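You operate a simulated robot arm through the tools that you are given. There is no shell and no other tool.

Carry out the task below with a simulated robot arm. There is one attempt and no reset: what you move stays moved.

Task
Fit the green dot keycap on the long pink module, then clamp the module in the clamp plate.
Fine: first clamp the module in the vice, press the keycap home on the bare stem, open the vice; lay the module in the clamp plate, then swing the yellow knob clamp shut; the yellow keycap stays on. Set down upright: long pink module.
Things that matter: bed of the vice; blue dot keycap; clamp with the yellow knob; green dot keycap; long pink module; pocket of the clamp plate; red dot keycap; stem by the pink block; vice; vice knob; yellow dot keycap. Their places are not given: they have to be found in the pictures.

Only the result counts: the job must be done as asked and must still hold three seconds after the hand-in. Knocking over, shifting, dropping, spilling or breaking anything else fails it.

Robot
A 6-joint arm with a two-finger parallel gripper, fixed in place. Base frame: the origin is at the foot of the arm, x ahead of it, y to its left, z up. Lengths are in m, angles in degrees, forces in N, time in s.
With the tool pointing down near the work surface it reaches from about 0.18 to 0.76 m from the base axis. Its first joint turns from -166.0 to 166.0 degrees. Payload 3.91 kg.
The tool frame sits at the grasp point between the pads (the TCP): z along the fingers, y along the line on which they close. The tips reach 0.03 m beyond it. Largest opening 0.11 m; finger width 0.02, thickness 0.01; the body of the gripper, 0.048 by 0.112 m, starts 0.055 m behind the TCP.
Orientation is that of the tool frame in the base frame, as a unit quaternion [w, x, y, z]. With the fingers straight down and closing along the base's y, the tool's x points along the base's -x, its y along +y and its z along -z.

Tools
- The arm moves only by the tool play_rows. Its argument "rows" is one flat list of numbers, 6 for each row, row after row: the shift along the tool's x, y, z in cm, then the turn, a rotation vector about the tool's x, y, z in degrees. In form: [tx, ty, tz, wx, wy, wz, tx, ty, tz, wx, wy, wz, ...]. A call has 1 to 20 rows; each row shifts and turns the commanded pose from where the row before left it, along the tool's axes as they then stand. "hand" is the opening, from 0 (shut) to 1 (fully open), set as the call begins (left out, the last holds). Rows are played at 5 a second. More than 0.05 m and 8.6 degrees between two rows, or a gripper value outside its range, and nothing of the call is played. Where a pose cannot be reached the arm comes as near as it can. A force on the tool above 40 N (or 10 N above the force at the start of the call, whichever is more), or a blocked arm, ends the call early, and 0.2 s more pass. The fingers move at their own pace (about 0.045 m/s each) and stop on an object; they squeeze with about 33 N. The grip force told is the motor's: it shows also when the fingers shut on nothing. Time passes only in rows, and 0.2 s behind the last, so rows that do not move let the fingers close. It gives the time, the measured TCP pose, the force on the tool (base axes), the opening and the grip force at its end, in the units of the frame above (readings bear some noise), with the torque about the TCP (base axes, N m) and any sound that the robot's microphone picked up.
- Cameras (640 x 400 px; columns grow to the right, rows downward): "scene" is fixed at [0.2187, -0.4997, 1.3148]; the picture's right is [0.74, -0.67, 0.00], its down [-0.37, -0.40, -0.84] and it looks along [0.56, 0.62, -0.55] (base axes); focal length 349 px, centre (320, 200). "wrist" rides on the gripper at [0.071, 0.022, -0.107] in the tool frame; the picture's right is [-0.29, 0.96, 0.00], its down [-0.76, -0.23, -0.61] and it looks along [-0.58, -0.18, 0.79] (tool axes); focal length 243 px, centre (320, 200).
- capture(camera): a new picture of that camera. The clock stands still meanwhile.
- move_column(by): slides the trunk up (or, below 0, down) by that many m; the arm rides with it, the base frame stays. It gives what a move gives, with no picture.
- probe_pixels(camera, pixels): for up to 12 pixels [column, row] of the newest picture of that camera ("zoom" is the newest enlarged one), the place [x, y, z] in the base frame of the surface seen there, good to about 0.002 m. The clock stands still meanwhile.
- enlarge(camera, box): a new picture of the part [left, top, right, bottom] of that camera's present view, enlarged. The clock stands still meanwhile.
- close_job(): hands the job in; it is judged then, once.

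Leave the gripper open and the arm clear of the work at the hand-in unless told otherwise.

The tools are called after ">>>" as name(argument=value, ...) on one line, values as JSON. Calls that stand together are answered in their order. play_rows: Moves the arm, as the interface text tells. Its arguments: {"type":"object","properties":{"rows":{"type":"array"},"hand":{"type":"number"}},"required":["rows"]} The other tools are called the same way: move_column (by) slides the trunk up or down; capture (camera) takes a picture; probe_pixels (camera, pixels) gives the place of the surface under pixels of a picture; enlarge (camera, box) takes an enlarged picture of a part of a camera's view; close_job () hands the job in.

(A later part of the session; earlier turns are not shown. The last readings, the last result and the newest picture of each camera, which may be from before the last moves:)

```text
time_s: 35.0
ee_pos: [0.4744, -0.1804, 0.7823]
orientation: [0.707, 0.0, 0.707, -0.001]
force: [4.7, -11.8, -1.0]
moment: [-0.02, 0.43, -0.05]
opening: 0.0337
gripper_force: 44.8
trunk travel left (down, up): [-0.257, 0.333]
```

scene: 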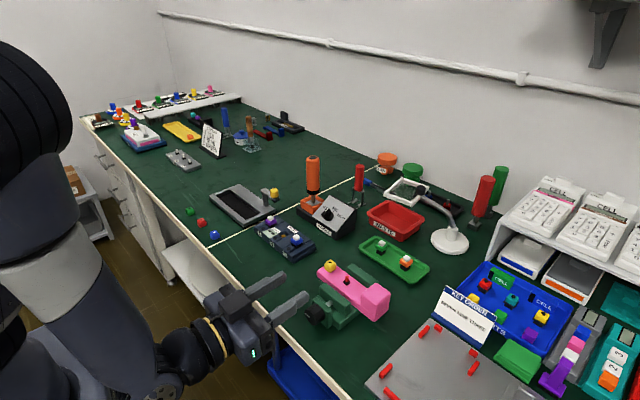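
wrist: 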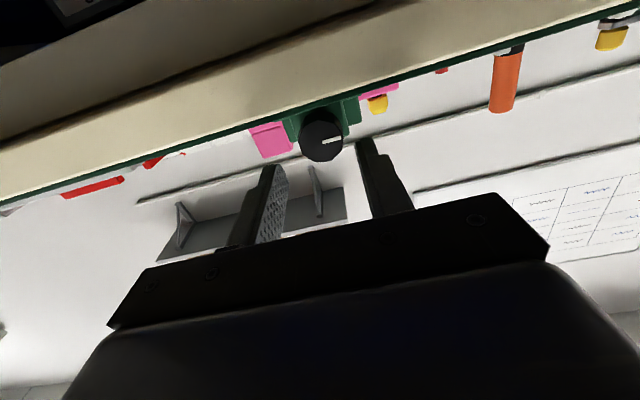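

Residual side force is friction-bound and small. Try turning the knob clockwise (+z of tool) by 16° and watch.

>>> play_rows(rows=[0, 0, 0, 0, 0, 4, 0, 0, 0, 0, 0, 4, 0, 0, 0, 0, 0, 4, 0, 0, 0, 0, 0, 4, 0, 0, 0, 0, 0, 0])

>>> enlarge(camera="scene", box=[290, 240, 402, 325])

```text
time_s: 36.2
ee_pos: [0.4746, -0.1794, 0.7842]
orientation: [0.7, 0.099, 0.7, 0.1]
force: [7.1, -9.9, 3.6]
moment: [-0.01, -0.24, -0.71]
opening: 0.0335
gripper_force: 44.5
trunk travel left (down, up): [-0.257, 0.333]
```

```text
4.71 times, centred on (346, 282) of scene
```

zoom: 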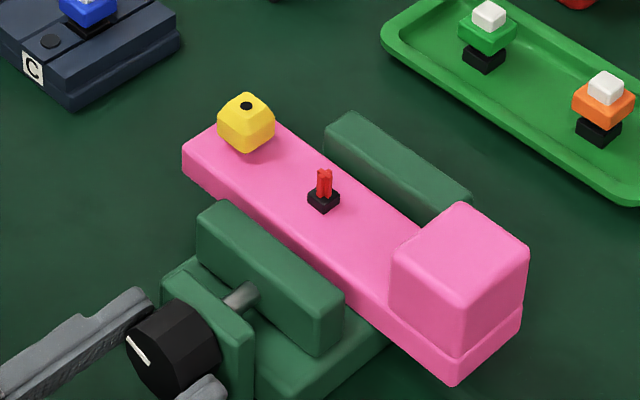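

The knob mark has turned. Probe the moving jaw's face to see whether it moved.

>>> probe_pixels(camera="zoom", pixels=[[270, 250], [230, 205], [340, 295], [319, 305], [200, 225], [319, 340]])

```text
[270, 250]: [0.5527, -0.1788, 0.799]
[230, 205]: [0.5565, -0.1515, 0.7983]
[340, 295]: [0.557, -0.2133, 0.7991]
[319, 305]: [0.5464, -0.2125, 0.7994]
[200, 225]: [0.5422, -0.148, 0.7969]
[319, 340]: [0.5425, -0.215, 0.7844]
```

Seems ~1 mm toward the module. Keep turning clockwise.

>>> play_rows(rows=[0, 0, 0, 0, 0, 6, 0, 0, 0, 0, 0, 6, 0, 0, 0, 0, 0, 6, 0, 0, 0, 0, 0, 6, 0, 0, 0, 0, 0, 6, 0, 0, 0, 0, 0, 6, 0, 0, 0, 0, 0, 6, 0, 0, 0, 0, 0, 6, 0, 0, 0, 0, 0, 6, 0, 0, 0, 0, 0, 6, 0, 0, 0, 0, 0, 6, 0, 0, 0, 0, 0, 6, 0, 0, 0, 0, 0, 0])

>>> enlarge(camera="scene", box=[290, 240, 402, 325])

```text
time_s: 39.0
ee_pos: [0.475, -0.1799, 0.7839]
orientation: [0.509, 0.49, 0.509, 0.492]
force: [8.9, -6.4, 15.1]
moment: [-0.03, 0.16, -0.4]
opening: 0.0335
gripper_force: 44.9
trunk travel left (down, up): [-0.257, 0.333]
```

```text
4.71 times, centred on (346, 282) of scene
```

zoom: 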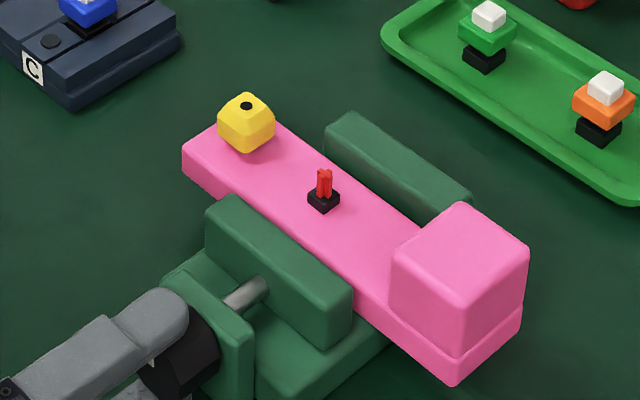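

The jaw is advancing (about 5 mm per quarter turn). I relieve the vertical force by raising 1.5 mm and turn another ~90°.

>>> play_rows(rows=[0, 0.15, 0, 0, 0, 6, 0, 0, 0, 0, 0, 6, 0, 0, 0, 0, 0, 6, 0, 0, 0, 0, 0, 6, 0, 0, 0, 0, 0, 6, 0, 0, 0, 0, 0, 6, 0, 0, 0, 0, 0, 6, 0, 0, 0, 0, 0, 6, 0, 0, 0, 0, 0, 6, 0, 0, 0, 0, 0, 6, 0, 0, 0, 0, 0, 6, 0, 0, 0, 0, 0, 6, 0, 0, 0, 0, 0, 6, 0, 0, 0, 0, 0, 6, 0, 0, 0, 0, 0, 0])

>>> enlarge(camera="scene", box=[290, 240, 402, 325])

```text
time_s: 42.2
ee_pos: [0.476, -0.1802, 0.7853]
orientation: [0.048, 0.706, 0.049, 0.705]
force: [1.0, -11.8, -5.0]
moment: [0.02, 0.6, -0.04]
opening: 0.0332
gripper_force: 45.2
trunk travel left (down, up): [-0.257, 0.333]
```

```text
4.71 times, centred on (346, 282) of scene
```

zoom: 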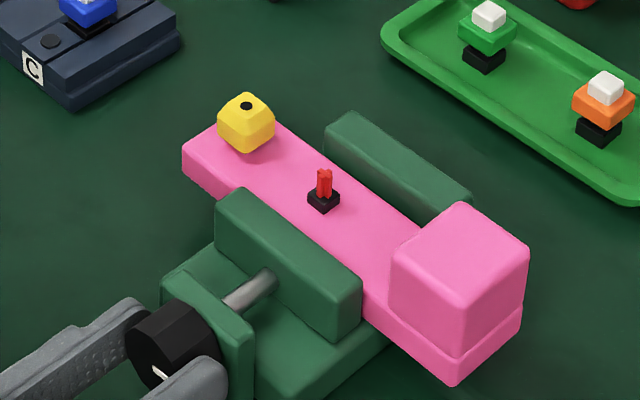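

The mark now points down; the jaw is nearly at the module. Probe jaw, then keep turning in the same grip.

>>> probe_pixels(camera="zoom", pixels=[[245, 192], [358, 285], [336, 300], [337, 330], [220, 210], [300, 260], [195, 160], [340, 230]])

>>> play_rows(rows=[0, 0, 0, 0, 0, 6, 0, 0, 0, 0, 0, 6, 0, 0, 0, 0, 0, 6, 0, 0, 0, 0, 0, 6, 0, 0, 0, 0, 0, 6, 0, 0, 0, 0, 0, 6, 0, 0, 0, 0, 0, 6, 0, 0, 0, 0, 0, 6, 0, 0, 0, 0, 0, 0])

>>> enlarge(camera="scene", box=[290, 240, 402, 325])

```text
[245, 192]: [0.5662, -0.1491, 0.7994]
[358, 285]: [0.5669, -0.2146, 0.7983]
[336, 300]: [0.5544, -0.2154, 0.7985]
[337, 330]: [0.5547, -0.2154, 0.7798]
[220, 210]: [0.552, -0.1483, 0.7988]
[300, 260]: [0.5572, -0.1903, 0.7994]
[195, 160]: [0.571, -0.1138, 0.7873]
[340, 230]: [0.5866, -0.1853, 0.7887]
```

```text
time_s: 44.2
ee_pos: [0.4747, -0.1813, 0.7842]
orientation: [-0.242, 0.664, -0.243, 0.664]
force: [-0.2, -21.5, -10.0]
moment: [-0.03, 0.34, -0.07]
opening: 0.0335
gripper_force: 45.2
trunk travel left (down, up): [-0.257, 0.333]
```

```text
4.71 times, centred on (346, 282) of scene
```

zoom: 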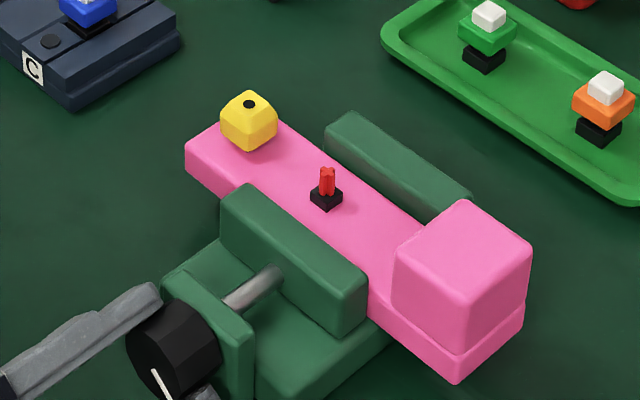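

The jaw now pushes the module toward the fixed jaw; about 3 mm remain (~50°). I recentre by 1.5 mm and turn on in smaller steps.

>>> play_rows(rows=[0, 0.15, 0, 0, 0, 5, 0, 0, 0, 0, 0, 5, 0, 0, 0, 0, 0, 5, 0, 0, 0, 0, 0, 5, 0, 0, 0, 0, 0, 5, 0, 0, 0, 0, 0, 5, 0, 0, 0, 0, 0, 0])

>>> enlarge(camera="scene", box=[290, 240, 402, 325])

```text
time_s: 45.8
ee_pos: [0.4745, -0.1808, 0.7838]
orientation: [-0.406, 0.578, -0.407, 0.579]
force: [5.2, -13.5, 2.7]
moment: [-0.08, 0.18, -0.63]
opening: 0.0335
gripper_force: 44.5
trunk travel left (down, up): [-0.257, 0.333]
```

```text
4.71 times, centred on (346, 282) of scene
```

zoom: 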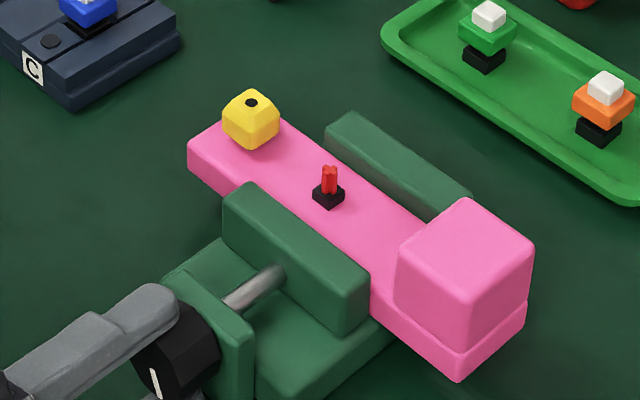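

Still moving smoothly. Another 25°.

>>> play_rows(rows=[0, 0, 0, 0, 0, 5, 0, 0, 0, 0, 0, 5, 0, 0, 0, 0, 0, 5, 0, 0, 0, 0, 0, 5, 0, 0, 0, 0, 0, 5, 0, 0, 0, 0, 0, 0])

>>> enlarge(camera="scene", box=[290, 240, 402, 325])

```text
time_s: 47.2
ee_pos: [0.4743, -0.1803, 0.7841]
orientation: [0.521, -0.477, 0.522, -0.478]
force: [3.7, -12.8, -0.8]
moment: [-0.42, -0.53, 0.06]
opening: 0.0336
gripper_force: 44.9
trunk travel left (down, up): [-0.257, 0.333]
```

```text
4.71 times, centred on (346, 282) of scene
```

zoom: 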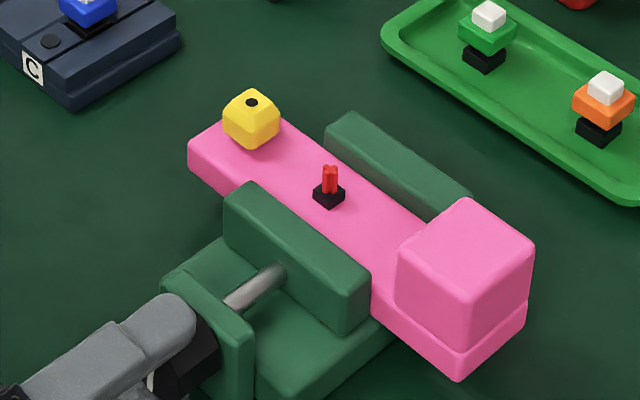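

Resisting torque appears (-0.42 N m): the jaw is pressing. A few more degrees to clamp firmly.

>>> play_rows(rows=[0, 0, 0, 0, 0, 3, 0, 0, 0, 0, 0, 3, 0, 0, 0, 0, 0, 3, 0, 0, 0, 0, 0, 0])

>>> enlarge(camera="scene", box=[290, 240, 402, 325])

```text
time_s: 48.2
ee_pos: [0.4751, -0.1805, 0.7847]
orientation: [0.558, -0.435, 0.557, -0.435]
force: [3.1, -6.7, -0.8]
moment: [-0.49, -0.28, -0.22]
opening: 0.0333
gripper_force: 44.5
trunk travel left (down, up): [-0.257, 0.333]
```

```text
4.71 times, centred on (346, 282) of scene
```

zoom: 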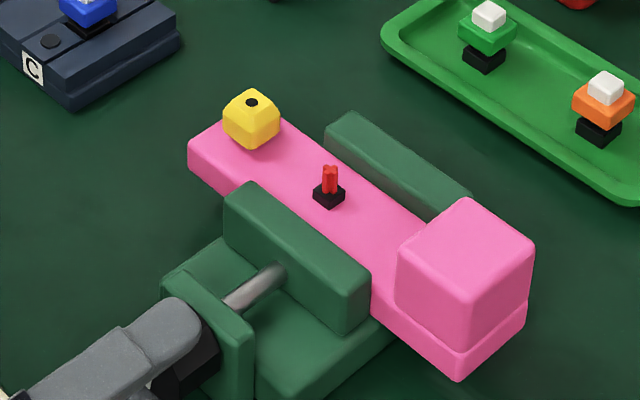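

The module no longer moves and torque stays ~0.5 N m, so it is clamped. I probe to confirm no gap at the jaws.

>>> probe_pixels(camera="zoom", pixels=[[255, 187], [368, 278], [330, 168], [328, 195], [192, 150], [270, 170], [340, 180], [380, 195], [465, 210], [505, 245]])

>>> play_rows(rows=[0, 0, 0, 0, 0, 4, 0, 0, 0, 0, 0, 4, 0, 0, 0, 0, 0, 4, 0, 0, 0, 0, 0, 0])

>>> enlarge(camera="scene", box=[290, 240, 402, 325])

```text
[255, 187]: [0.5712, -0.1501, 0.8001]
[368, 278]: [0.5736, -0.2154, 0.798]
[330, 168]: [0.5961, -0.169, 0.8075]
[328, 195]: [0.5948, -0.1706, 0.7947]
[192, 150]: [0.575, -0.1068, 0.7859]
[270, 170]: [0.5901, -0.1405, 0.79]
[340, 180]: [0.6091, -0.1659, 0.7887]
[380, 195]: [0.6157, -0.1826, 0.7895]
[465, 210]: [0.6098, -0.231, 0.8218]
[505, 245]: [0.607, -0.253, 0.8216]
```

```text
time_s: 49.2
ee_pos: [0.4744, -0.1781, 0.7843]
orientation: [0.6, -0.375, 0.599, -0.374]
force: [5.9, 2.6, 5.0]
moment: [-0.45, 0.04, 0.35]
opening: 0.0322
gripper_force: 45.5
trunk travel left (down, up): [-0.257, 0.333]
```

```text
4.71 times, centred on (346, 282) of scene
```

zoom: 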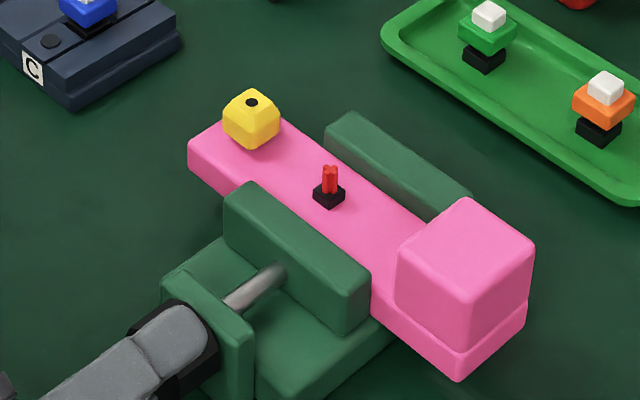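

Now the fingers slip on the knob, so the vice is tight. Open slightly (38 mm, to stay above the bench) and retract along -x.

>>> play_rows(rows=[0, 0, 0, 0, 0, 0, 0, 0, 0, 0, 0, 0, 0, 0, -1, 0, 0, 0, 0, 0, -1.5, 0, 0, 0, 0, 0, -2, 0, 0, 0, 0, 0, -2, 0, 0, 0, 0, 0, 0, 0, 0, 0], hand=0.345)

>>> enlarge(camera="scene", box=[260, 240, 420, 340])

```text
time_s: 50.8
ee_pos: [0.4091, -0.1809, 0.7836]
orientation: [0.6, -0.376, 0.599, -0.374]
force: [0.2, 0.4, 0.2]
moment: [0.01, 0.02, -0.04]
opening: 0.0381
gripper_force: 0.1
trunk travel left (down, up): [-0.257, 0.333]
```

```text
4.00 times, centred on (340, 290) of scene
```

zoom: 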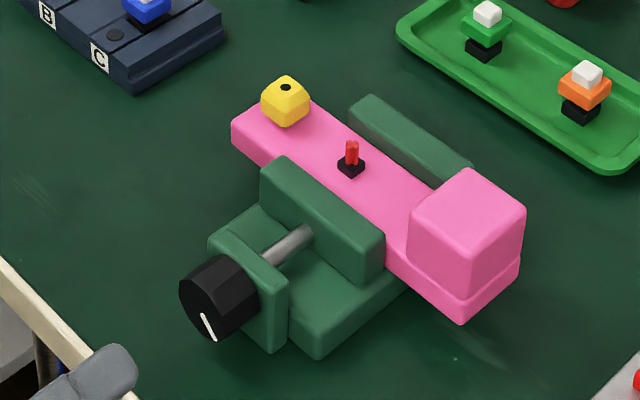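

The vice stays clamped. Now raise the trunk back up, then unwind the wrist by -296°.

>>> move_column(by=0.2183)

>>> play_rows(rows=[0, 0, 0, 0, 0, -8.22, 0, 0, 0, 0, 0, -8.22, 0, 0, 0, 0, 0, -8.22, 0, 0, 0, 0, 0, -8.22, 0, 0, 0, 0, 0, -8.22, 0, 0, 0, 0, 0, -8.22, 0, 0, 0, 0, 0, -8.22, 0, 0, 0, 0, 0, -8.22, 0, 0, 0, 0, 0, -8.22, 0, 0, 0, 0, 0, -8.22, 0, 0, 0, 0, 0, -8.22, 0, 0, 0, 0, 0, -8.22, 0, 0, 0, 0, 0, -8.22, 0, 0, 0, 0, 0, -8.22, 0, 0, 0, 0, 0, -8.22, 0, 0, 0, 0, 0, -8.22, 0, 0, 0, 0, 0, -8.22, 0, 0, 0, 0, 0, -8.22])

>>> play_rows(rows=[0, 0, 0, 0, 0, -8.22, 0, 0, 0, 0, 0, -8.22, 0, 0, 0, 0, 0, -8.22, 0, 0, 0, 0, 0, -8.22, 0, 0, 0, 0, 0, -8.22, 0, 0, 0, 0, 0, -8.22, 0, 0, 0, 0, 0, -8.22, 0, 0, 0, 0, 0, -8.22, 0, 0, 0, 0, 0, -8.22, 0, 0, 0, 0, 0, -8.22, 0, 0, 0, 0, 0, -8.22, 0, 0, 0, 0, 0, -8.22, 0, 0, 0, 0, 0, -8.22, 0, 0, 0, 0, 0, -8.22, 0, 0, 0, 0, 0, -8.22, 0, 0, 0, 0, 0, -8.22, 0, 0, 0, 0, 0, -8.22, 0, 0, 0, 0, 0, -8.22, 0, 0, 0, 0, 0, 0])

```text
time_s: 53.1
ee_pos: [0.4091, -0.1801, 1.0024]
orientation: [0.6, -0.374, 0.6, -0.375]
force: [-0.4, 0.1, 0.6]
moment: [0.01, -0.01, 0.01]
opening: 0.0381
gripper_force: 0.0
trunk travel left (down, up): [-0.475, 0.115]
```

```text
time_s: 56.9
ee_pos: [0.4095, -0.1805, 1.0018]
orientation: [0.196, 0.68, 0.195, 0.679]
force: [-0.2, -1.3, -1.3]
moment: [0.02, 0.0, 0.0]
opening: 0.0381
gripper_force: 0.0
trunk travel left (down, up): [-0.475, 0.115]
```

```text
time_s: 60.9
ee_pos: [0.4103, -0.1811, 1.0015]
orientation: [0.707, 0.0, 0.707, 0.0]
force: [0.4, -0.6, 0.0]
moment: [0.02, 0.02, -0.02]
opening: 0.0378
gripper_force: 0.0
trunk travel left (down, up): [-0.475, 0.115]
```

Back to the neutral spin. Tilt the tool down again (+90° about tool y).

>>> play_rows(rows=[0, 0, 0, 0, 8.2, 0, 0, 0, 0, 0, 8.2, 0, 0, 0, 0, 0, 8.2, 0, 0, 0, 0, 0, 8.2, 0, 0, 0, 0, 0, 8.2, 0, 0, 0, 0, 0, 8.2, 0, 0, 0, 0, 0, 8.2, 0, 0, 0, 0, 0, 8.2, 0, 0, 0, 0, 0, 8.2, 0, 0, 0, 0, 0, 8.2, 0, 0, 0, 0, 0, 8.0, 0, 0, 0, 0, 0, 0, 0])

>>> capture(camera="scene")

```text
time_s: 63.5
ee_pos: [0.4103, -0.181, 1.001]
orientation: [0.0, 0.0, 1.0, 0.001]
force: [0.1, 0.5, 0.1]
moment: [-0.01, 0.03, -0.02]
opening: 0.0383
gripper_force: 0.0
trunk travel left (down, up): [-0.475, 0.115]
```

```text
taken
```

scene: 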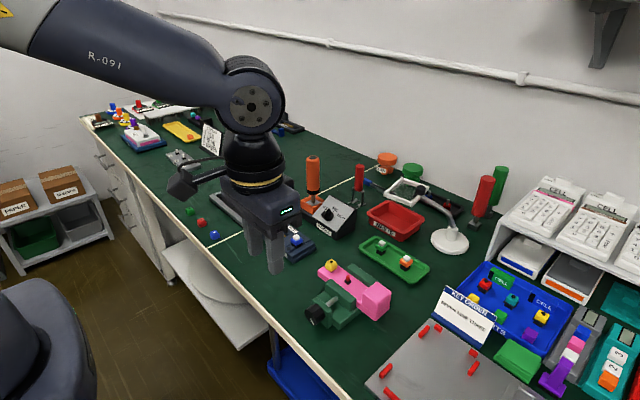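

Tool points down with fingers closing along y. Before fetching the cap, I take a close wrist look at the stem: go to (0.50, -0.17, 0.90).

>>> play_rows(rows=[-3, 0.4, 3.3, 0, 0, 0, -3, 0.4, 3.3, 0, 0, 0, -3, 0.3, 3.4, 0, 0, 0, 0, 0, 0, 0, 0, 0])

>>> capture(camera="wrist")

```text
time_s: 64.5
ee_pos: [0.4989, -0.1707, 0.9004]
orientation: [-0.001, 0.0, 1.0, 0.001]
force: [-0.4, -1.1, 0.1]
moment: [0.0, 0.04, 0.03]
opening: 0.0379
gripper_force: 0.1
trunk travel left (down, up): [-0.475, 0.115]
```

```text
taken
```

wrist: 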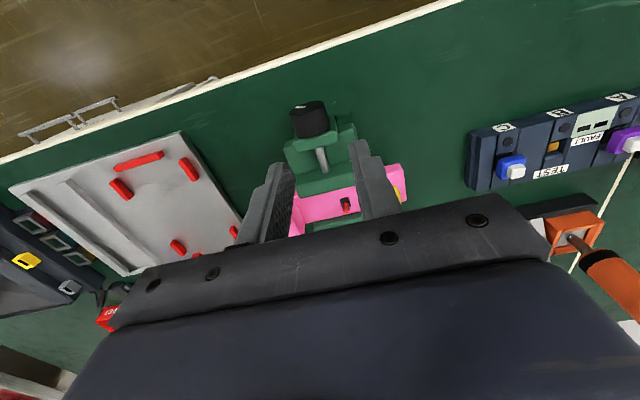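

Stem visible at (347,204). Enlarge.

>>> enlarge(camera="wrist", box=[300, 170, 396, 230])

```text
6.67 times, centred on (348, 200) of wrist
```

zoom: 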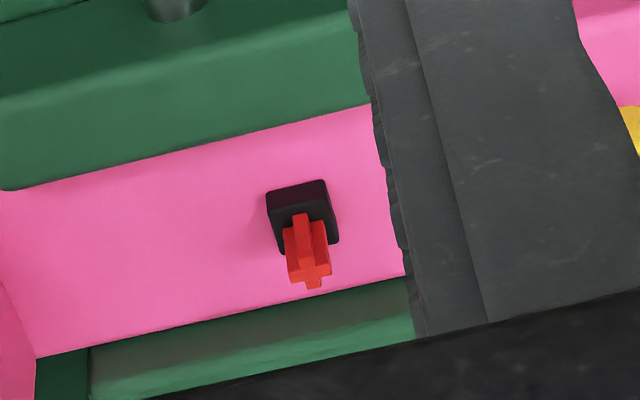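

>>> probe_pixels(camera="zoom", pixels=[[303, 272], [296, 270], [326, 265], [314, 284], [300, 218], [270, 193], [322, 182], [276, 245], [338, 238], [30, 350], [200, 310], [330, 280]])

```text
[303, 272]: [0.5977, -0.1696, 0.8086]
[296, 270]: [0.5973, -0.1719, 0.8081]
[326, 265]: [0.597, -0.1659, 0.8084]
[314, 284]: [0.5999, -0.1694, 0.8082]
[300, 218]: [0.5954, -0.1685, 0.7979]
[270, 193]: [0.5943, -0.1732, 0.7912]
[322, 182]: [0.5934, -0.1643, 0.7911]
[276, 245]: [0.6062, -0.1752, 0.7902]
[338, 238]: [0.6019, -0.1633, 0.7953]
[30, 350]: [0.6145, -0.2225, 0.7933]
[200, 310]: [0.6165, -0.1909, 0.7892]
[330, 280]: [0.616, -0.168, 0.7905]
```

Stem centre ≈ (0.597, -0.169), top z 0.808. Now go fetch the green cap: rise, travel to (0.42, 0.33, 0.90), and look.

>>> play_rows(rows=[0, 0, -3.3, 0, 0, 0, 0, 0, -3.3, 0, 0, 0, 0.72, 4.55, -3, 0, 0, 0, 0.72, 4.55, 0, 0, 0, 0, 0.72, 4.55, 0, 0, 0, 0, 0.72, 4.55, 0, 0, 0, 0, 0.72, 4.55, 0, 0, 0, 0, 0.72, 4.55, 0, 0, 0, 0, 0.72, 4.55, 0, 0, 0, 0, 0.72, 4.55, 0, 0, 0, 0, 0.72, 4.55, 0, 0, 0, 0, 0.72, 4.55, 0, 0, 0, 0, 0.72, 4.55, 2, 0, 0, 0, 0, 0, 4, 0, 0, 0, 0, 0, 3.6, 0, 0, 0, 0, 0, 0, 0, 0, 0])

>>> capture(camera="wrist")

```text
refused: row 3 steps farther than a row can; nothing moved
```

```text
taken
```

wrist: 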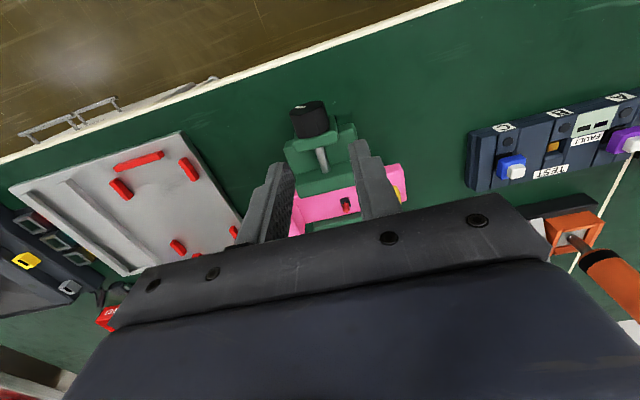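

Row 3 was too long a step; I split it.

>>> play_rows(rows=[0, 0, -3.2, 0, 0, 0, 0, 0, -3.2, 0, 0, 0, 0, 0, -3.2, 0, 0, 0, 0.72, 4.55, 0, 0, 0, 0, 0.72, 4.55, 0, 0, 0, 0, 0.72, 4.55, 0, 0, 0, 0, 0.72, 4.55, 0, 0, 0, 0, 0.72, 4.55, 0, 0, 0, 0, 0.72, 4.55, 0, 0, 0, 0, 0.72, 4.55, 0, 0, 0, 0, 0.72, 4.55, 0, 0, 0, 0, 0.72, 4.55, 0, 0, 0, 0, 0.72, 4.55, 0, 0, 0, 0, 0.72, 4.55, 0, 0, 0, 0, 0, 0, 3.2, 0, 0, 0, 0, 0, 3.2, 0, 0, 0, 0, 0, 3.2, 0, 0, 0, 0, 0, 0, 0, 0, 0])

>>> capture(camera="wrist")

```text
time_s: 68.3
ee_pos: [0.4196, 0.3322, 0.9014]
orientation: [0.001, 0.0, 1.0, 0.001]
force: [-0.6, -0.1, -0.1]
moment: [-0.01, -0.03, 0.02]
opening: 0.0382
gripper_force: 0.0
trunk travel left (down, up): [-0.475, 0.115]
```

```text
taken
```

wrist: 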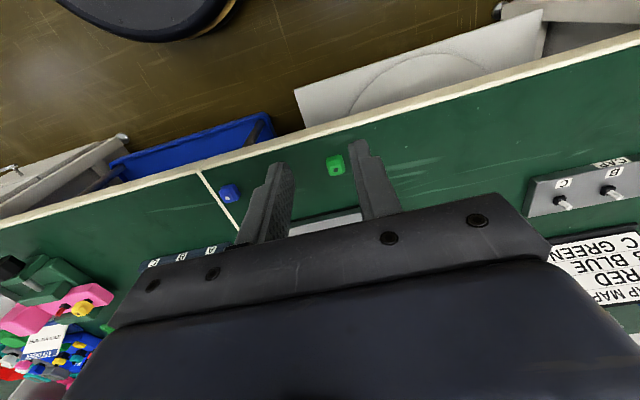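

The green cap shows at (335,165). Enlarge for exact pose.

>>> enlarge(camera="wrist", box=[312, 150, 360, 180])

```text
13.33 times, centred on (336, 165) of wrist
```

zoom: 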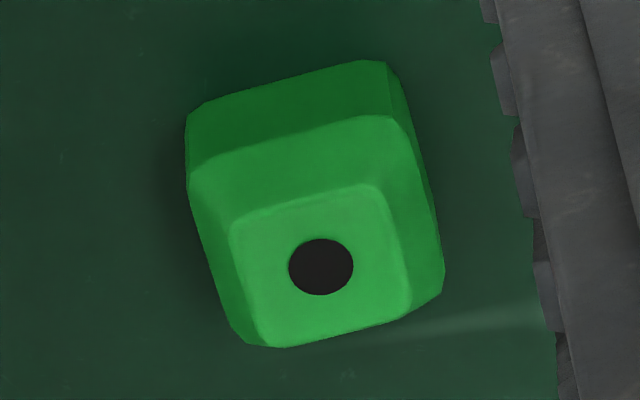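

>>> probe_pixels(camera="zoom", pixels=[[320, 266], [195, 160], [400, 118], [188, 120], [383, 65], [437, 285], [250, 335], [235, 235], [375, 190], [408, 305], [265, 340], [440, 250]])

```text
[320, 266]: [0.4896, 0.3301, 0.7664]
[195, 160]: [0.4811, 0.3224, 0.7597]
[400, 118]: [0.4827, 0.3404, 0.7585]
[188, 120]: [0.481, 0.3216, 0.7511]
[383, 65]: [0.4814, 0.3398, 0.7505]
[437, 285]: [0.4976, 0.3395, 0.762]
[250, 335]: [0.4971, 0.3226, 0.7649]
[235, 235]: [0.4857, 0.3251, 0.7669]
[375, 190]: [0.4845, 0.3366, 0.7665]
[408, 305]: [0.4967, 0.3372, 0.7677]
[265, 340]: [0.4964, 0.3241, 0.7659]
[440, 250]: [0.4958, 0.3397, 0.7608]
```

Cap centre (0.4895, 0.331), square to the axes. Move above it and down to 0.84.

>>> play_rows(rows=[-3.5, -0.06, 1, 0, 0, 0, -3.49, -0.06, 1, 0, 0, 0, 0, 0, 2, 0, 0, 0, 0, 0, 2, 0, 0, 0, 0, 0, 0, 0, 0, 0])

>>> capture(camera="wrist")

```text
time_s: 69.5
ee_pos: [0.4909, 0.331, 0.8425]
orientation: [0.0, 0.001, 1.0, 0.0]
force: [-0.6, -0.3, 0.1]
moment: [0.01, 0.03, 0.0]
opening: 0.038
gripper_force: 0.2
trunk travel left (down, up): [-0.475, 0.115]
```

```text
taken
```

wrist: 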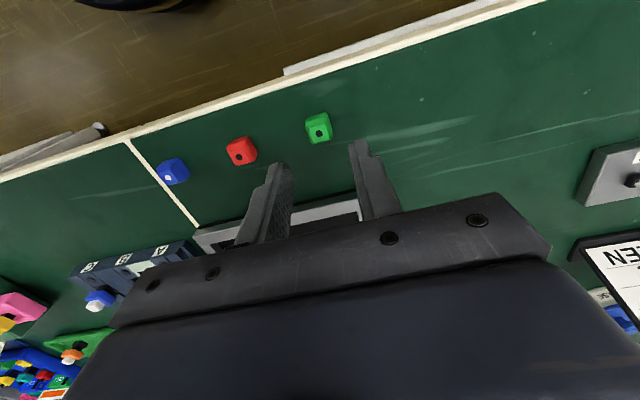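

Descend around the cap to TCP z≈0.784 (tips 4 mm above the bench).

>>> play_rows(rows=[0, 0, 2, 0, 0, 0, 0, 0, 2, 0, 0, 0, 0, 0, 1.2, 0, 0, 0, 0, 0, 0.6, 0, 0, 0, 0, 0, 0, 0, 0, 0])

>>> enlarge(camera="scene", box=[160, 180, 240, 240])

>>> enlarge(camera="wrist", box=[260, 80, 420, 190])

```text
time_s: 70.7
ee_pos: [0.4882, 0.3313, 0.785]
orientation: [0.0, 0.0, 1.0, 0.001]
force: [-0.3, 0.4, 0.1]
moment: [-0.02, -0.02, -0.02]
opening: 0.038
gripper_force: 0.0
trunk travel left (down, up): [-0.475, 0.115]
```

```text
6.67 times, centred on (200, 210) of scene
```

zoom: 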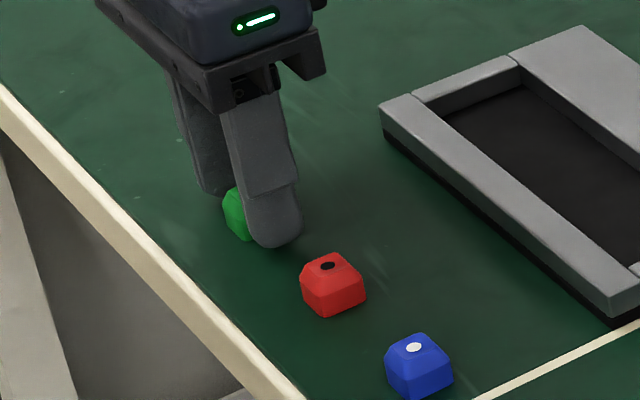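

```text
3.64 times, centred on (340, 135) of wrist
```

zoom: 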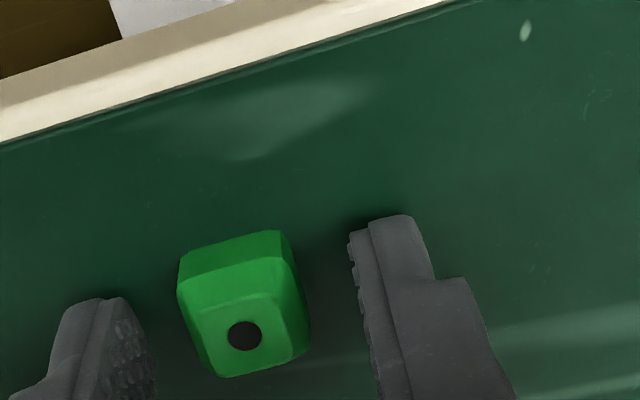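

Cap sits between the pads. Lower 1.5 mm more and close.

>>> play_rows(rows=[0, 0, 0.15, 0, 0, 0, 0, 0, 0, 0, 0, 0])

>>> play_rows(rows=[0, 0, 0, 0, 0, 0, 0, 0, 0, 0, 0, 0, 0, 0, 0, 0, 0, 0, 0, 0, 0, 0, 0, 0], hand=0)

>>> enlarge(camera="wrist", box=[260, 80, 420, 190])

```text
time_s: 71.3
ee_pos: [0.4906, 0.3303, 0.7833]
orientation: [-0.001, 0.0, 1.0, 0.0]
force: [-0.3, 1.0, 0.5]
moment: [-0.01, 0.0, 0.0]
opening: 0.038
gripper_force: 0.1
trunk travel left (down, up): [-0.475, 0.115]
```

```text
time_s: 72.3
ee_pos: [0.4903, 0.3304, 0.7822]
orientation: [0.0, -0.001, 1.0, 0.0]
force: [-0.2, 0.2, 0.5]
moment: [-0.04, 0.02, -0.03]
opening: 0.0191
gripper_force: 33.0
trunk travel left (down, up): [-0.475, 0.115]
```

```text
3.64 times, centred on (340, 135) of wrist
```

zoom: 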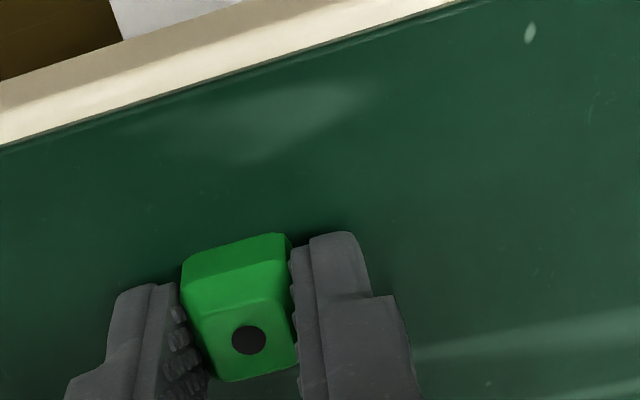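

Gripped at 19 mm. Lift 5 cm, then check the cap's place relative to the TCP.

>>> play_rows(rows=[0, 0, -1, 0, 0, 0, 0, 0, -2, 0, 0, 0, 0, 0, -3, 0, 0, 0, 0, 0, -4, 0, 0, 0, 0, 0, 0, 0, 0, 0])

>>> enlarge(camera="wrist", box=[280, 110, 376, 170])

```text
time_s: 73.5
ee_pos: [0.49, 0.3302, 0.8822]
orientation: [0.0, 0.0, 1.0, 0.001]
force: [-0.6, 0.4, 0.6]
moment: [-0.01, -0.01, 0.0]
opening: 0.0186
gripper_force: 32.6
trunk travel left (down, up): [-0.475, 0.115]
```

```text
6.67 times, centred on (328, 140) of wrist
```

zoom: 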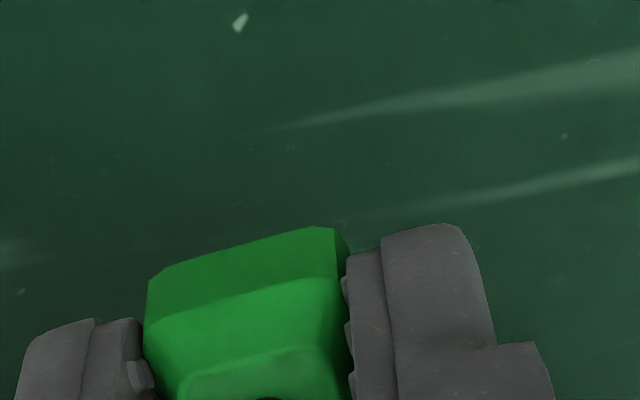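

>>> enlarge(camera="wrist", box=[288, 130, 368, 190])

```text
6.67 times, centred on (328, 160) of wrist
```

zoom: 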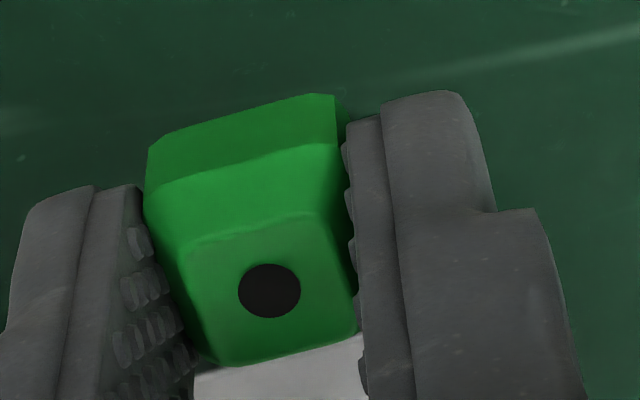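

>>> probe_pixels(camera="zoom", pixels=[[270, 290], [240, 150], [240, 128], [240, 185], [290, 350], [185, 250], [325, 220], [350, 330], [330, 100], [150, 155], [460, 100], [110, 192]])

```text
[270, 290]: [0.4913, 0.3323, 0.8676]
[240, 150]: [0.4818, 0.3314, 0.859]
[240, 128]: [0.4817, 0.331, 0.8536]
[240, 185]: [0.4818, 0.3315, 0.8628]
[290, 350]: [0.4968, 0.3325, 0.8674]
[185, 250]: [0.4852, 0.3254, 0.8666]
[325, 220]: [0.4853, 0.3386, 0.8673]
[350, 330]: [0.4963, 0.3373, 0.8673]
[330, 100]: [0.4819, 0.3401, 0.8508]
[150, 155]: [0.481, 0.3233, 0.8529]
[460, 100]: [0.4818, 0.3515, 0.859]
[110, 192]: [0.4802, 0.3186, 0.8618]
```

Cap is centred in the grip; its bottom is ~31 mm below the TCP. Carry it up and over to above the stem at (0.596, -0.1705).

>>> play_rows(rows=[0, 0, -3.9, 0, 0, 0, 0, 0, -3.9, 0, 0, 0, 0, 0, -3.9, 0, 0, 0, -0.964, -4.554, 0, 0, 0, 0, -0.964, -4.554, 0, 0, 0, 0, -0.964, -4.554, 0, 0, 0, 0, -0.964, -4.554, 0, 0, 0, 0, -0.964, -4.554, 0, 0, 0, 0, -0.964, -4.554, 0, 0, 0, 0, -0.964, -4.554, 0, 0, 0, 0, -0.964, -4.554, 0, 0, 0, 0, -0.964, -4.554, 0, 0, 0, 0, -0.964, -4.554, 0, 0, 0, 0, -0.964, -4.554, 0, 0, 0, 0, 0, 0, 0, 0, 0, 0])

>>> play_rows(rows=[0, 0, 3.5, 0, 0, 0, 0, 0, 3.5, 0, 0, 0, 0, 0, 3, 0, 0, 0, 0, 0, 2.5, 0, 0, 0, 0, 0, 0, 0, 0, 0])

>>> capture(camera="wrist")

>>> enlarge(camera="scene", box=[310, 230, 390, 290])

```text
time_s: 76.7
ee_pos: [0.5954, -0.1711, 0.9993]
orientation: [0.0, -0.002, 1.0, 0.0]
force: [-0.3, -0.1, -0.3]
moment: [0.01, -0.01, -0.01]
opening: 0.0185
gripper_force: 33.2
trunk travel left (down, up): [-0.475, 0.115]
```

```text
time_s: 77.9
ee_pos: [0.595, -0.1705, 0.8739]
orientation: [0.0, 0.0, 1.0, 0.001]
force: [-0.2, 0.5, -1.0]
moment: [-0.01, -0.01, 0.03]
opening: 0.0188
gripper_force: 33.2
trunk travel left (down, up): [-0.475, 0.115]
```

```text
taken
```

wrist: 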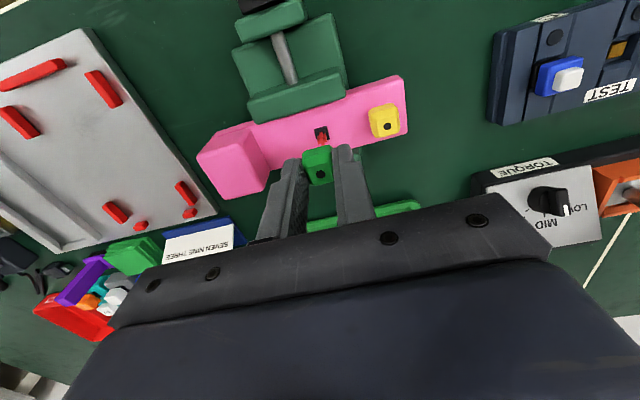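

```text
6.67 times, centred on (350, 260) of scene
```

zoom: 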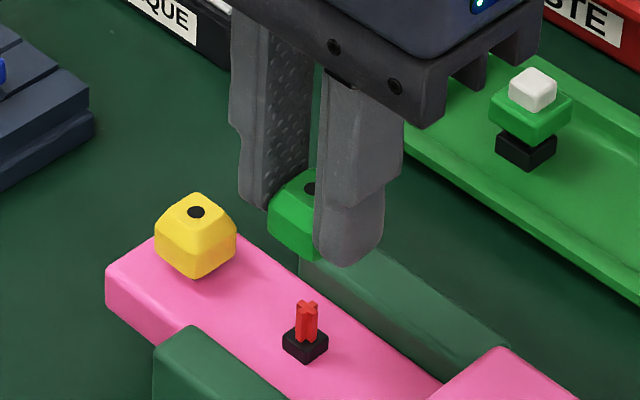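

Both the cap and the stem are in view at (318,140–175). Enlarge the wrist view to compare positions.

>>> enlarge(camera="wrist", box=[288, 120, 368, 190])

>>> probe_pixels(camera="wrist", pixels=[[386, 126], [380, 110], [396, 108]])

```text
5.71 times, centred on (328, 155) of wrist
```

zoom: 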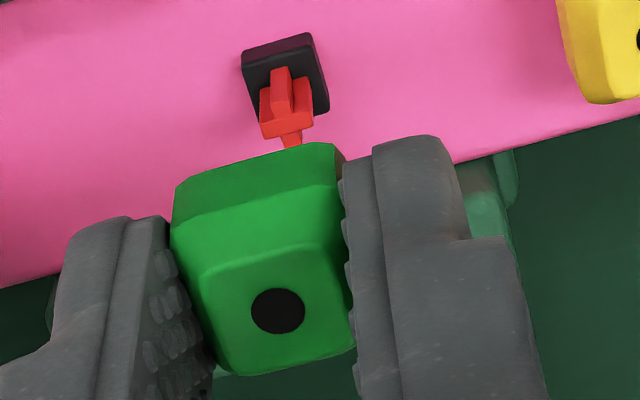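

```text
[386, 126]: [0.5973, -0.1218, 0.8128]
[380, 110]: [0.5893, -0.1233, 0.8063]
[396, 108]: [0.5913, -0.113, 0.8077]
```

>>> probe_pixels(camera="zoom", pixels=[[286, 127], [265, 132], [310, 122], [280, 72], [290, 140], [278, 312], [205, 275], [328, 248], [350, 340], [240, 368], [250, 180], [286, 110]])

```text
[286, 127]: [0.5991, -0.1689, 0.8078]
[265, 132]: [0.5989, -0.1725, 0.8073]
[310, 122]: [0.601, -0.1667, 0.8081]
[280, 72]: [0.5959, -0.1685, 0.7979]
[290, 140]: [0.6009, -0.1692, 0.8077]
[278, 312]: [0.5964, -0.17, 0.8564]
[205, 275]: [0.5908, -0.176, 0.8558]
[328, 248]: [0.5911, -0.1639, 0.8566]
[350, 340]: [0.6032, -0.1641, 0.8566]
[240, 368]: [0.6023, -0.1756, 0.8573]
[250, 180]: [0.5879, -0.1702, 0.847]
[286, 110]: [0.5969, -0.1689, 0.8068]
```

By the dots: the green cap is at (0.5964, -0.1700), the stem/yellow-cap line at (0.5973, -0.1692). Shift by +0.9 mm x, +0.8 mm y, and descend to just above the stem.

>>> play_rows(rows=[-0.09, 0.08, 0.5, 0, 0, 0, 0, 0, 1.0, 0, 0, 0, 0, 0, 1.0, 0, 0, 0, 0, 0, 0, 0, 0, 0])

>>> enlarge(camera="scene", box=[325, 260, 373, 296])

>>> enlarge(camera="wrist", box=[288, 120, 368, 190])

```text
time_s: 78.9
ee_pos: [0.5974, -0.1695, 0.8488]
orientation: [0.0, 0.0, 1.0, 0.001]
force: [0.8, 1.0, -0.3]
moment: [0.04, 0.03, -0.01]
opening: 0.0187
gripper_force: 32.6
trunk travel left (down, up): [-0.475, 0.115]
```

```text
11.11 times, centred on (349, 278) of scene
```

zoom: 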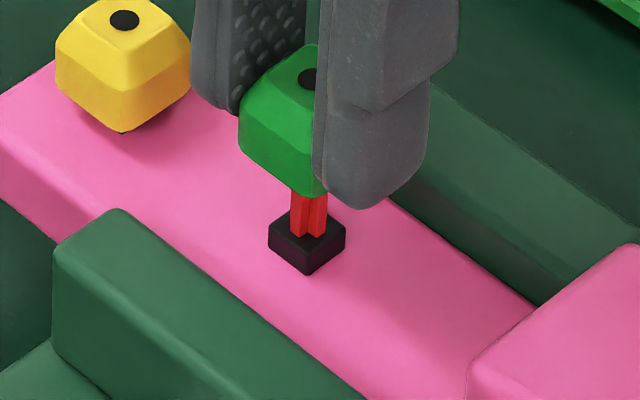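

```text
5.71 times, centred on (328, 155) of wrist
```

zoom: 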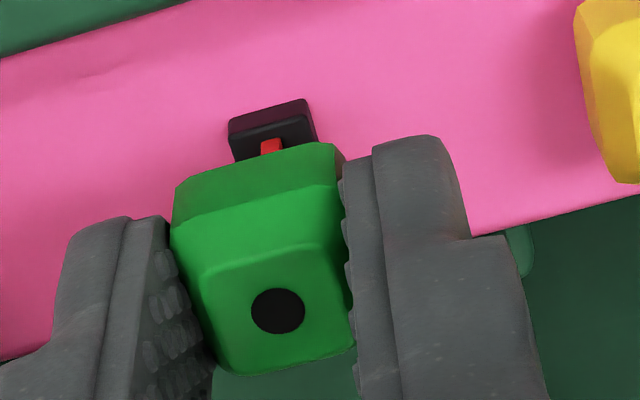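

Aligned in both views. Now descend in 2 mm steps and watch the force.

>>> play_rows(rows=[0, 0, 0.2, 0, 0, 0, 0, 0, 0.2, 0, 0, 0, 0, 0, 0.2, 0, 0, 0, 0, 0, 0.2, 0, 0, 0, 0, 0, 0, 0, 0, 0])

>>> enlarge(camera="scene", box=[325, 260, 373, 296])

```text
time_s: 80.1
ee_pos: [0.5956, -0.1687, 0.8414]
orientation: [-0.001, -0.001, 1.0, 0.001]
force: [-0.6, 0.2, 0.3]
moment: [0.02, 0.02, -0.03]
opening: 0.0186
gripper_force: 32.6
trunk travel left (down, up): [-0.475, 0.115]
```

```text
11.11 times, centred on (349, 278) of scene
```

zoom: 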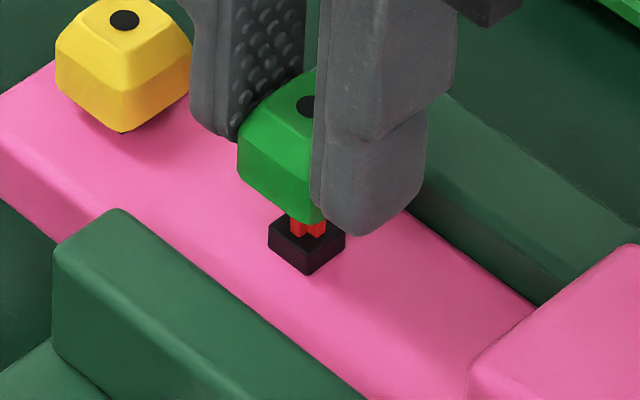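

>>> play_rows(rows=[0, 0, 0.15, 0, 0, 0, 0, 0, 0.15, 0, 0, 0, 0, 0, 0.15, 0, 0, 0, 0, 0, 0, 0, 0, 0])

>>> enlarge(camera="scene", box=[325, 260, 373, 296])

>>> enlarge(camera="wrist", box=[288, 120, 368, 190])

```text
time_s: 81.1
ee_pos: [0.5969, -0.1696, 0.8362]
orientation: [0.0, 0.0, 1.0, 0.001]
force: [-0.3, 0.0, 0.0]
moment: [0.0, 0.0, 0.02]
opening: 0.0186
gripper_force: 32.7
trunk travel left (down, up): [-0.475, 0.115]
```

```text
11.11 times, centred on (349, 278) of scene
```

zoom: 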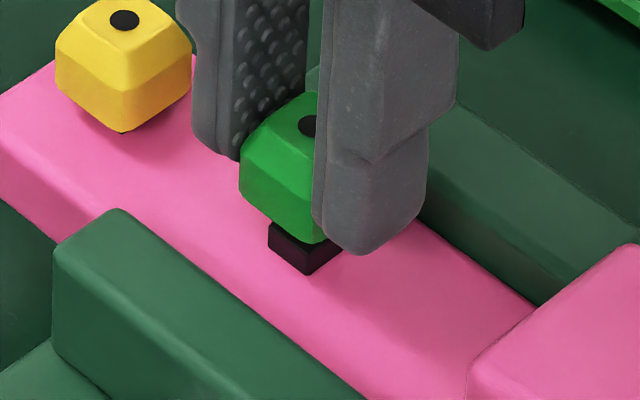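

```text
5.71 times, centred on (328, 155) of wrist
```

zoom: 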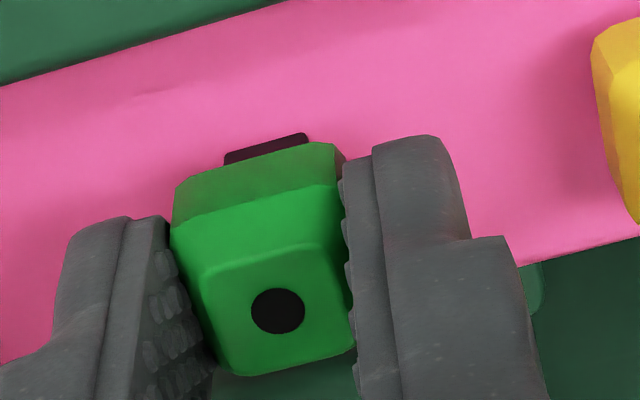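

No force and the cap now overlaps the stem: it is entering. Continue down in small steps.

>>> play_rows(rows=[0, 0, 0.15, 0, 0, 0, 0, 0, 0.15, 0, 0, 0, 0, 0, 0.15, 0, 0, 0, 0, 0, 0.1, 0, 0, 0, 0, 0, 0, 0, 0, 0])

>>> enlarge(camera="scene", box=[325, 260, 373, 296])

```text
time_s: 82.3
ee_pos: [0.5964, -0.1687, 0.8305]
orientation: [0.0, 0.0, 1.0, 0.0]
force: [-0.2, 0.5, -0.1]
moment: [0.01, 0.01, 0.02]
opening: 0.0188
gripper_force: 33.0
trunk travel left (down, up): [-0.475, 0.115]
```

```text
11.11 times, centred on (349, 278) of scene
```

zoom: 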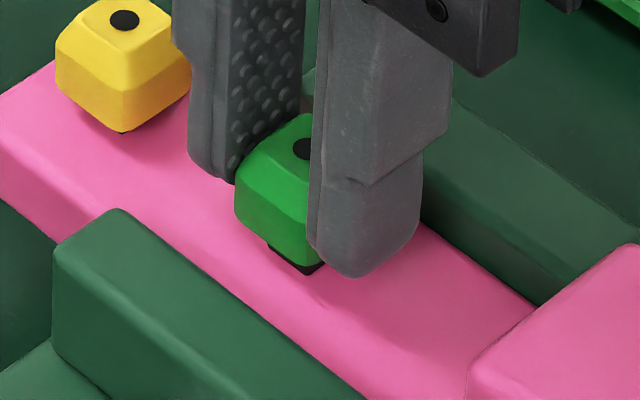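

Nearly home, still no resistance. Continue in 1 mm steps until it seats.

>>> play_rows(rows=[0, 0, 0.1, 0, 0, 0, 0, 0, 0.1, 0, 0, 0, 0, 0, 0.1, 0, 0, 0, 0, 0, 0, 0, 0, 0])

>>> enlarge(camera="scene", box=[325, 260, 373, 296])

```text
time_s: 83.3
ee_pos: [0.5967, -0.1693, 0.8289]
orientation: [0.001, -0.001, 1.0, 0.0]
force: [-0.8, 1.0, 7.1]
moment: [0.05, 0.02, -0.01]
opening: 0.0189
gripper_force: 33.0
trunk travel left (down, up): [-0.475, 0.115]
```

```text
11.11 times, centred on (349, 278) of scene
```

zoom: 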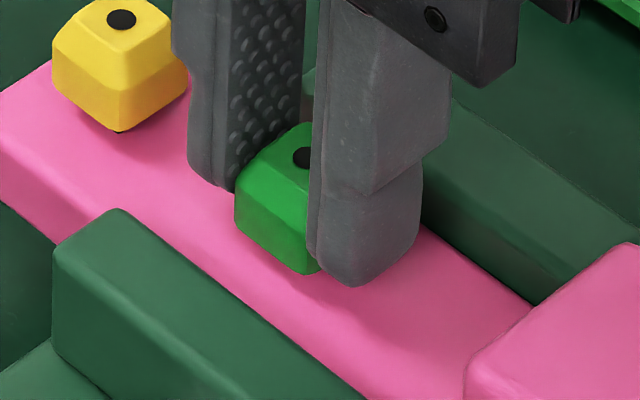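

7 N resistance now. Press on in small steps toward 25–30 N.

>>> play_rows(rows=[0, 0, 0.1, 0, 0, 0, 0, 0, 0.1, 0, 0, 0, 0, 0, 0, 0, 0, 0])

>>> enlarge(camera="scene", box=[310, 250, 390, 310])

```text
time_s: 84.1
ee_pos: [0.596, -0.1688, 0.8296]
orientation: [0.004, 0.0, 1.0, 0.001]
force: [-0.7, 0.8, 24.5]
moment: [0.04, 0.03, -0.02]
opening: 0.0188
gripper_force: 32.9
trunk travel left (down, up): [-0.475, 0.115]
```

```text
6.67 times, centred on (350, 280) of scene
```

zoom: 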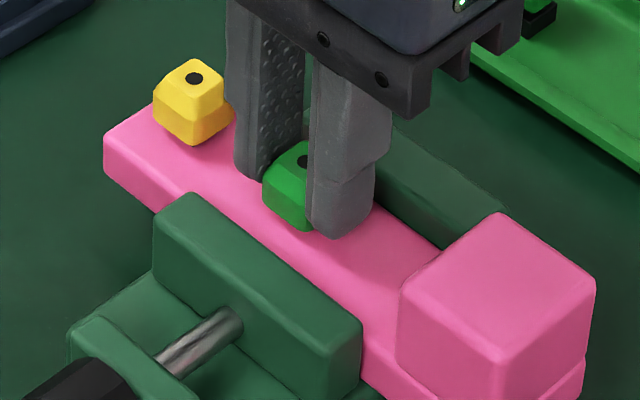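

24.5 N and holding. One more mm toward ~35 N.

>>> play_rows(rows=[0, 0, 0.08, 0, 0, 0, 0, 0, 0, 0, 0, 0, 0, 0, 0, 0, 0, 0])

>>> enlarge(camera="scene", box=[325, 260, 373, 296])

```text
time_s: 84.9
ee_pos: [0.5956, -0.1684, 0.8268]
orientation: [0.002, -0.001, 1.0, 0.0]
force: [1.3, -0.7, 31.9]
moment: [0.0, -0.1, -0.01]
opening: 0.0188
gripper_force: 33.1
trunk travel left (down, up): [-0.475, 0.115]
```

```text
11.11 times, centred on (349, 278) of scene
```

zoom: 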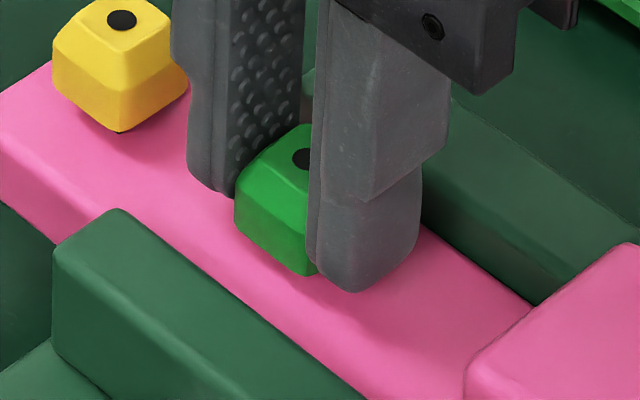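

Pressed with 32 N. Open to release (38 mm keeps clear of the yellow cap) and compare heights.

>>> play_rows(rows=[0, 0, 0, 0, 0, 0, 0, 0, 0, 0, 0, 0, 0, 0, -1, 0, 0, 0, 0, 0, -2, 0, 0, 0, 0, 0, -2, 0, 0, 0, 0, 0, -2, 0, 0, 0, 0, 0, 0, 0, 0, 0], hand=0.345)

>>> enlarge(camera="scene", box=[315, 255, 379, 300])

>>> capture(camera="wrist")

```text
time_s: 86.5
ee_pos: [0.5959, -0.1688, 0.8964]
orientation: [-0.001, 0.0, 1.0, 0.001]
force: [0.0, 0.2, -0.4]
moment: [0.0, -0.01, 0.01]
opening: 0.0379
gripper_force: 0.1
trunk travel left (down, up): [-0.475, 0.115]
```

```text
8.89 times, centred on (347, 278) of scene
```

zoom: 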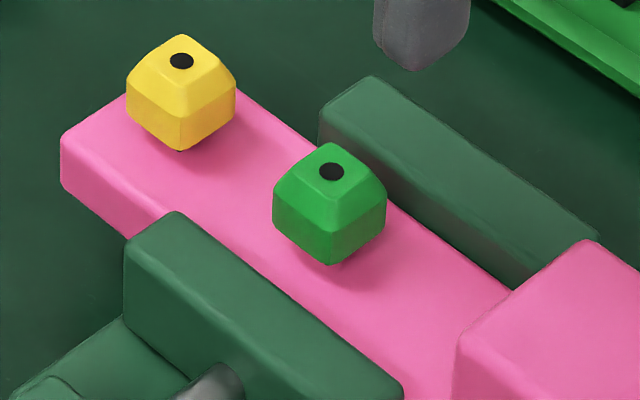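

```text
taken
```

wrist: 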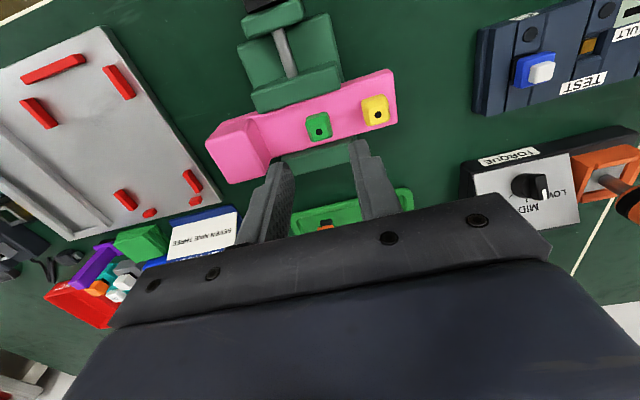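

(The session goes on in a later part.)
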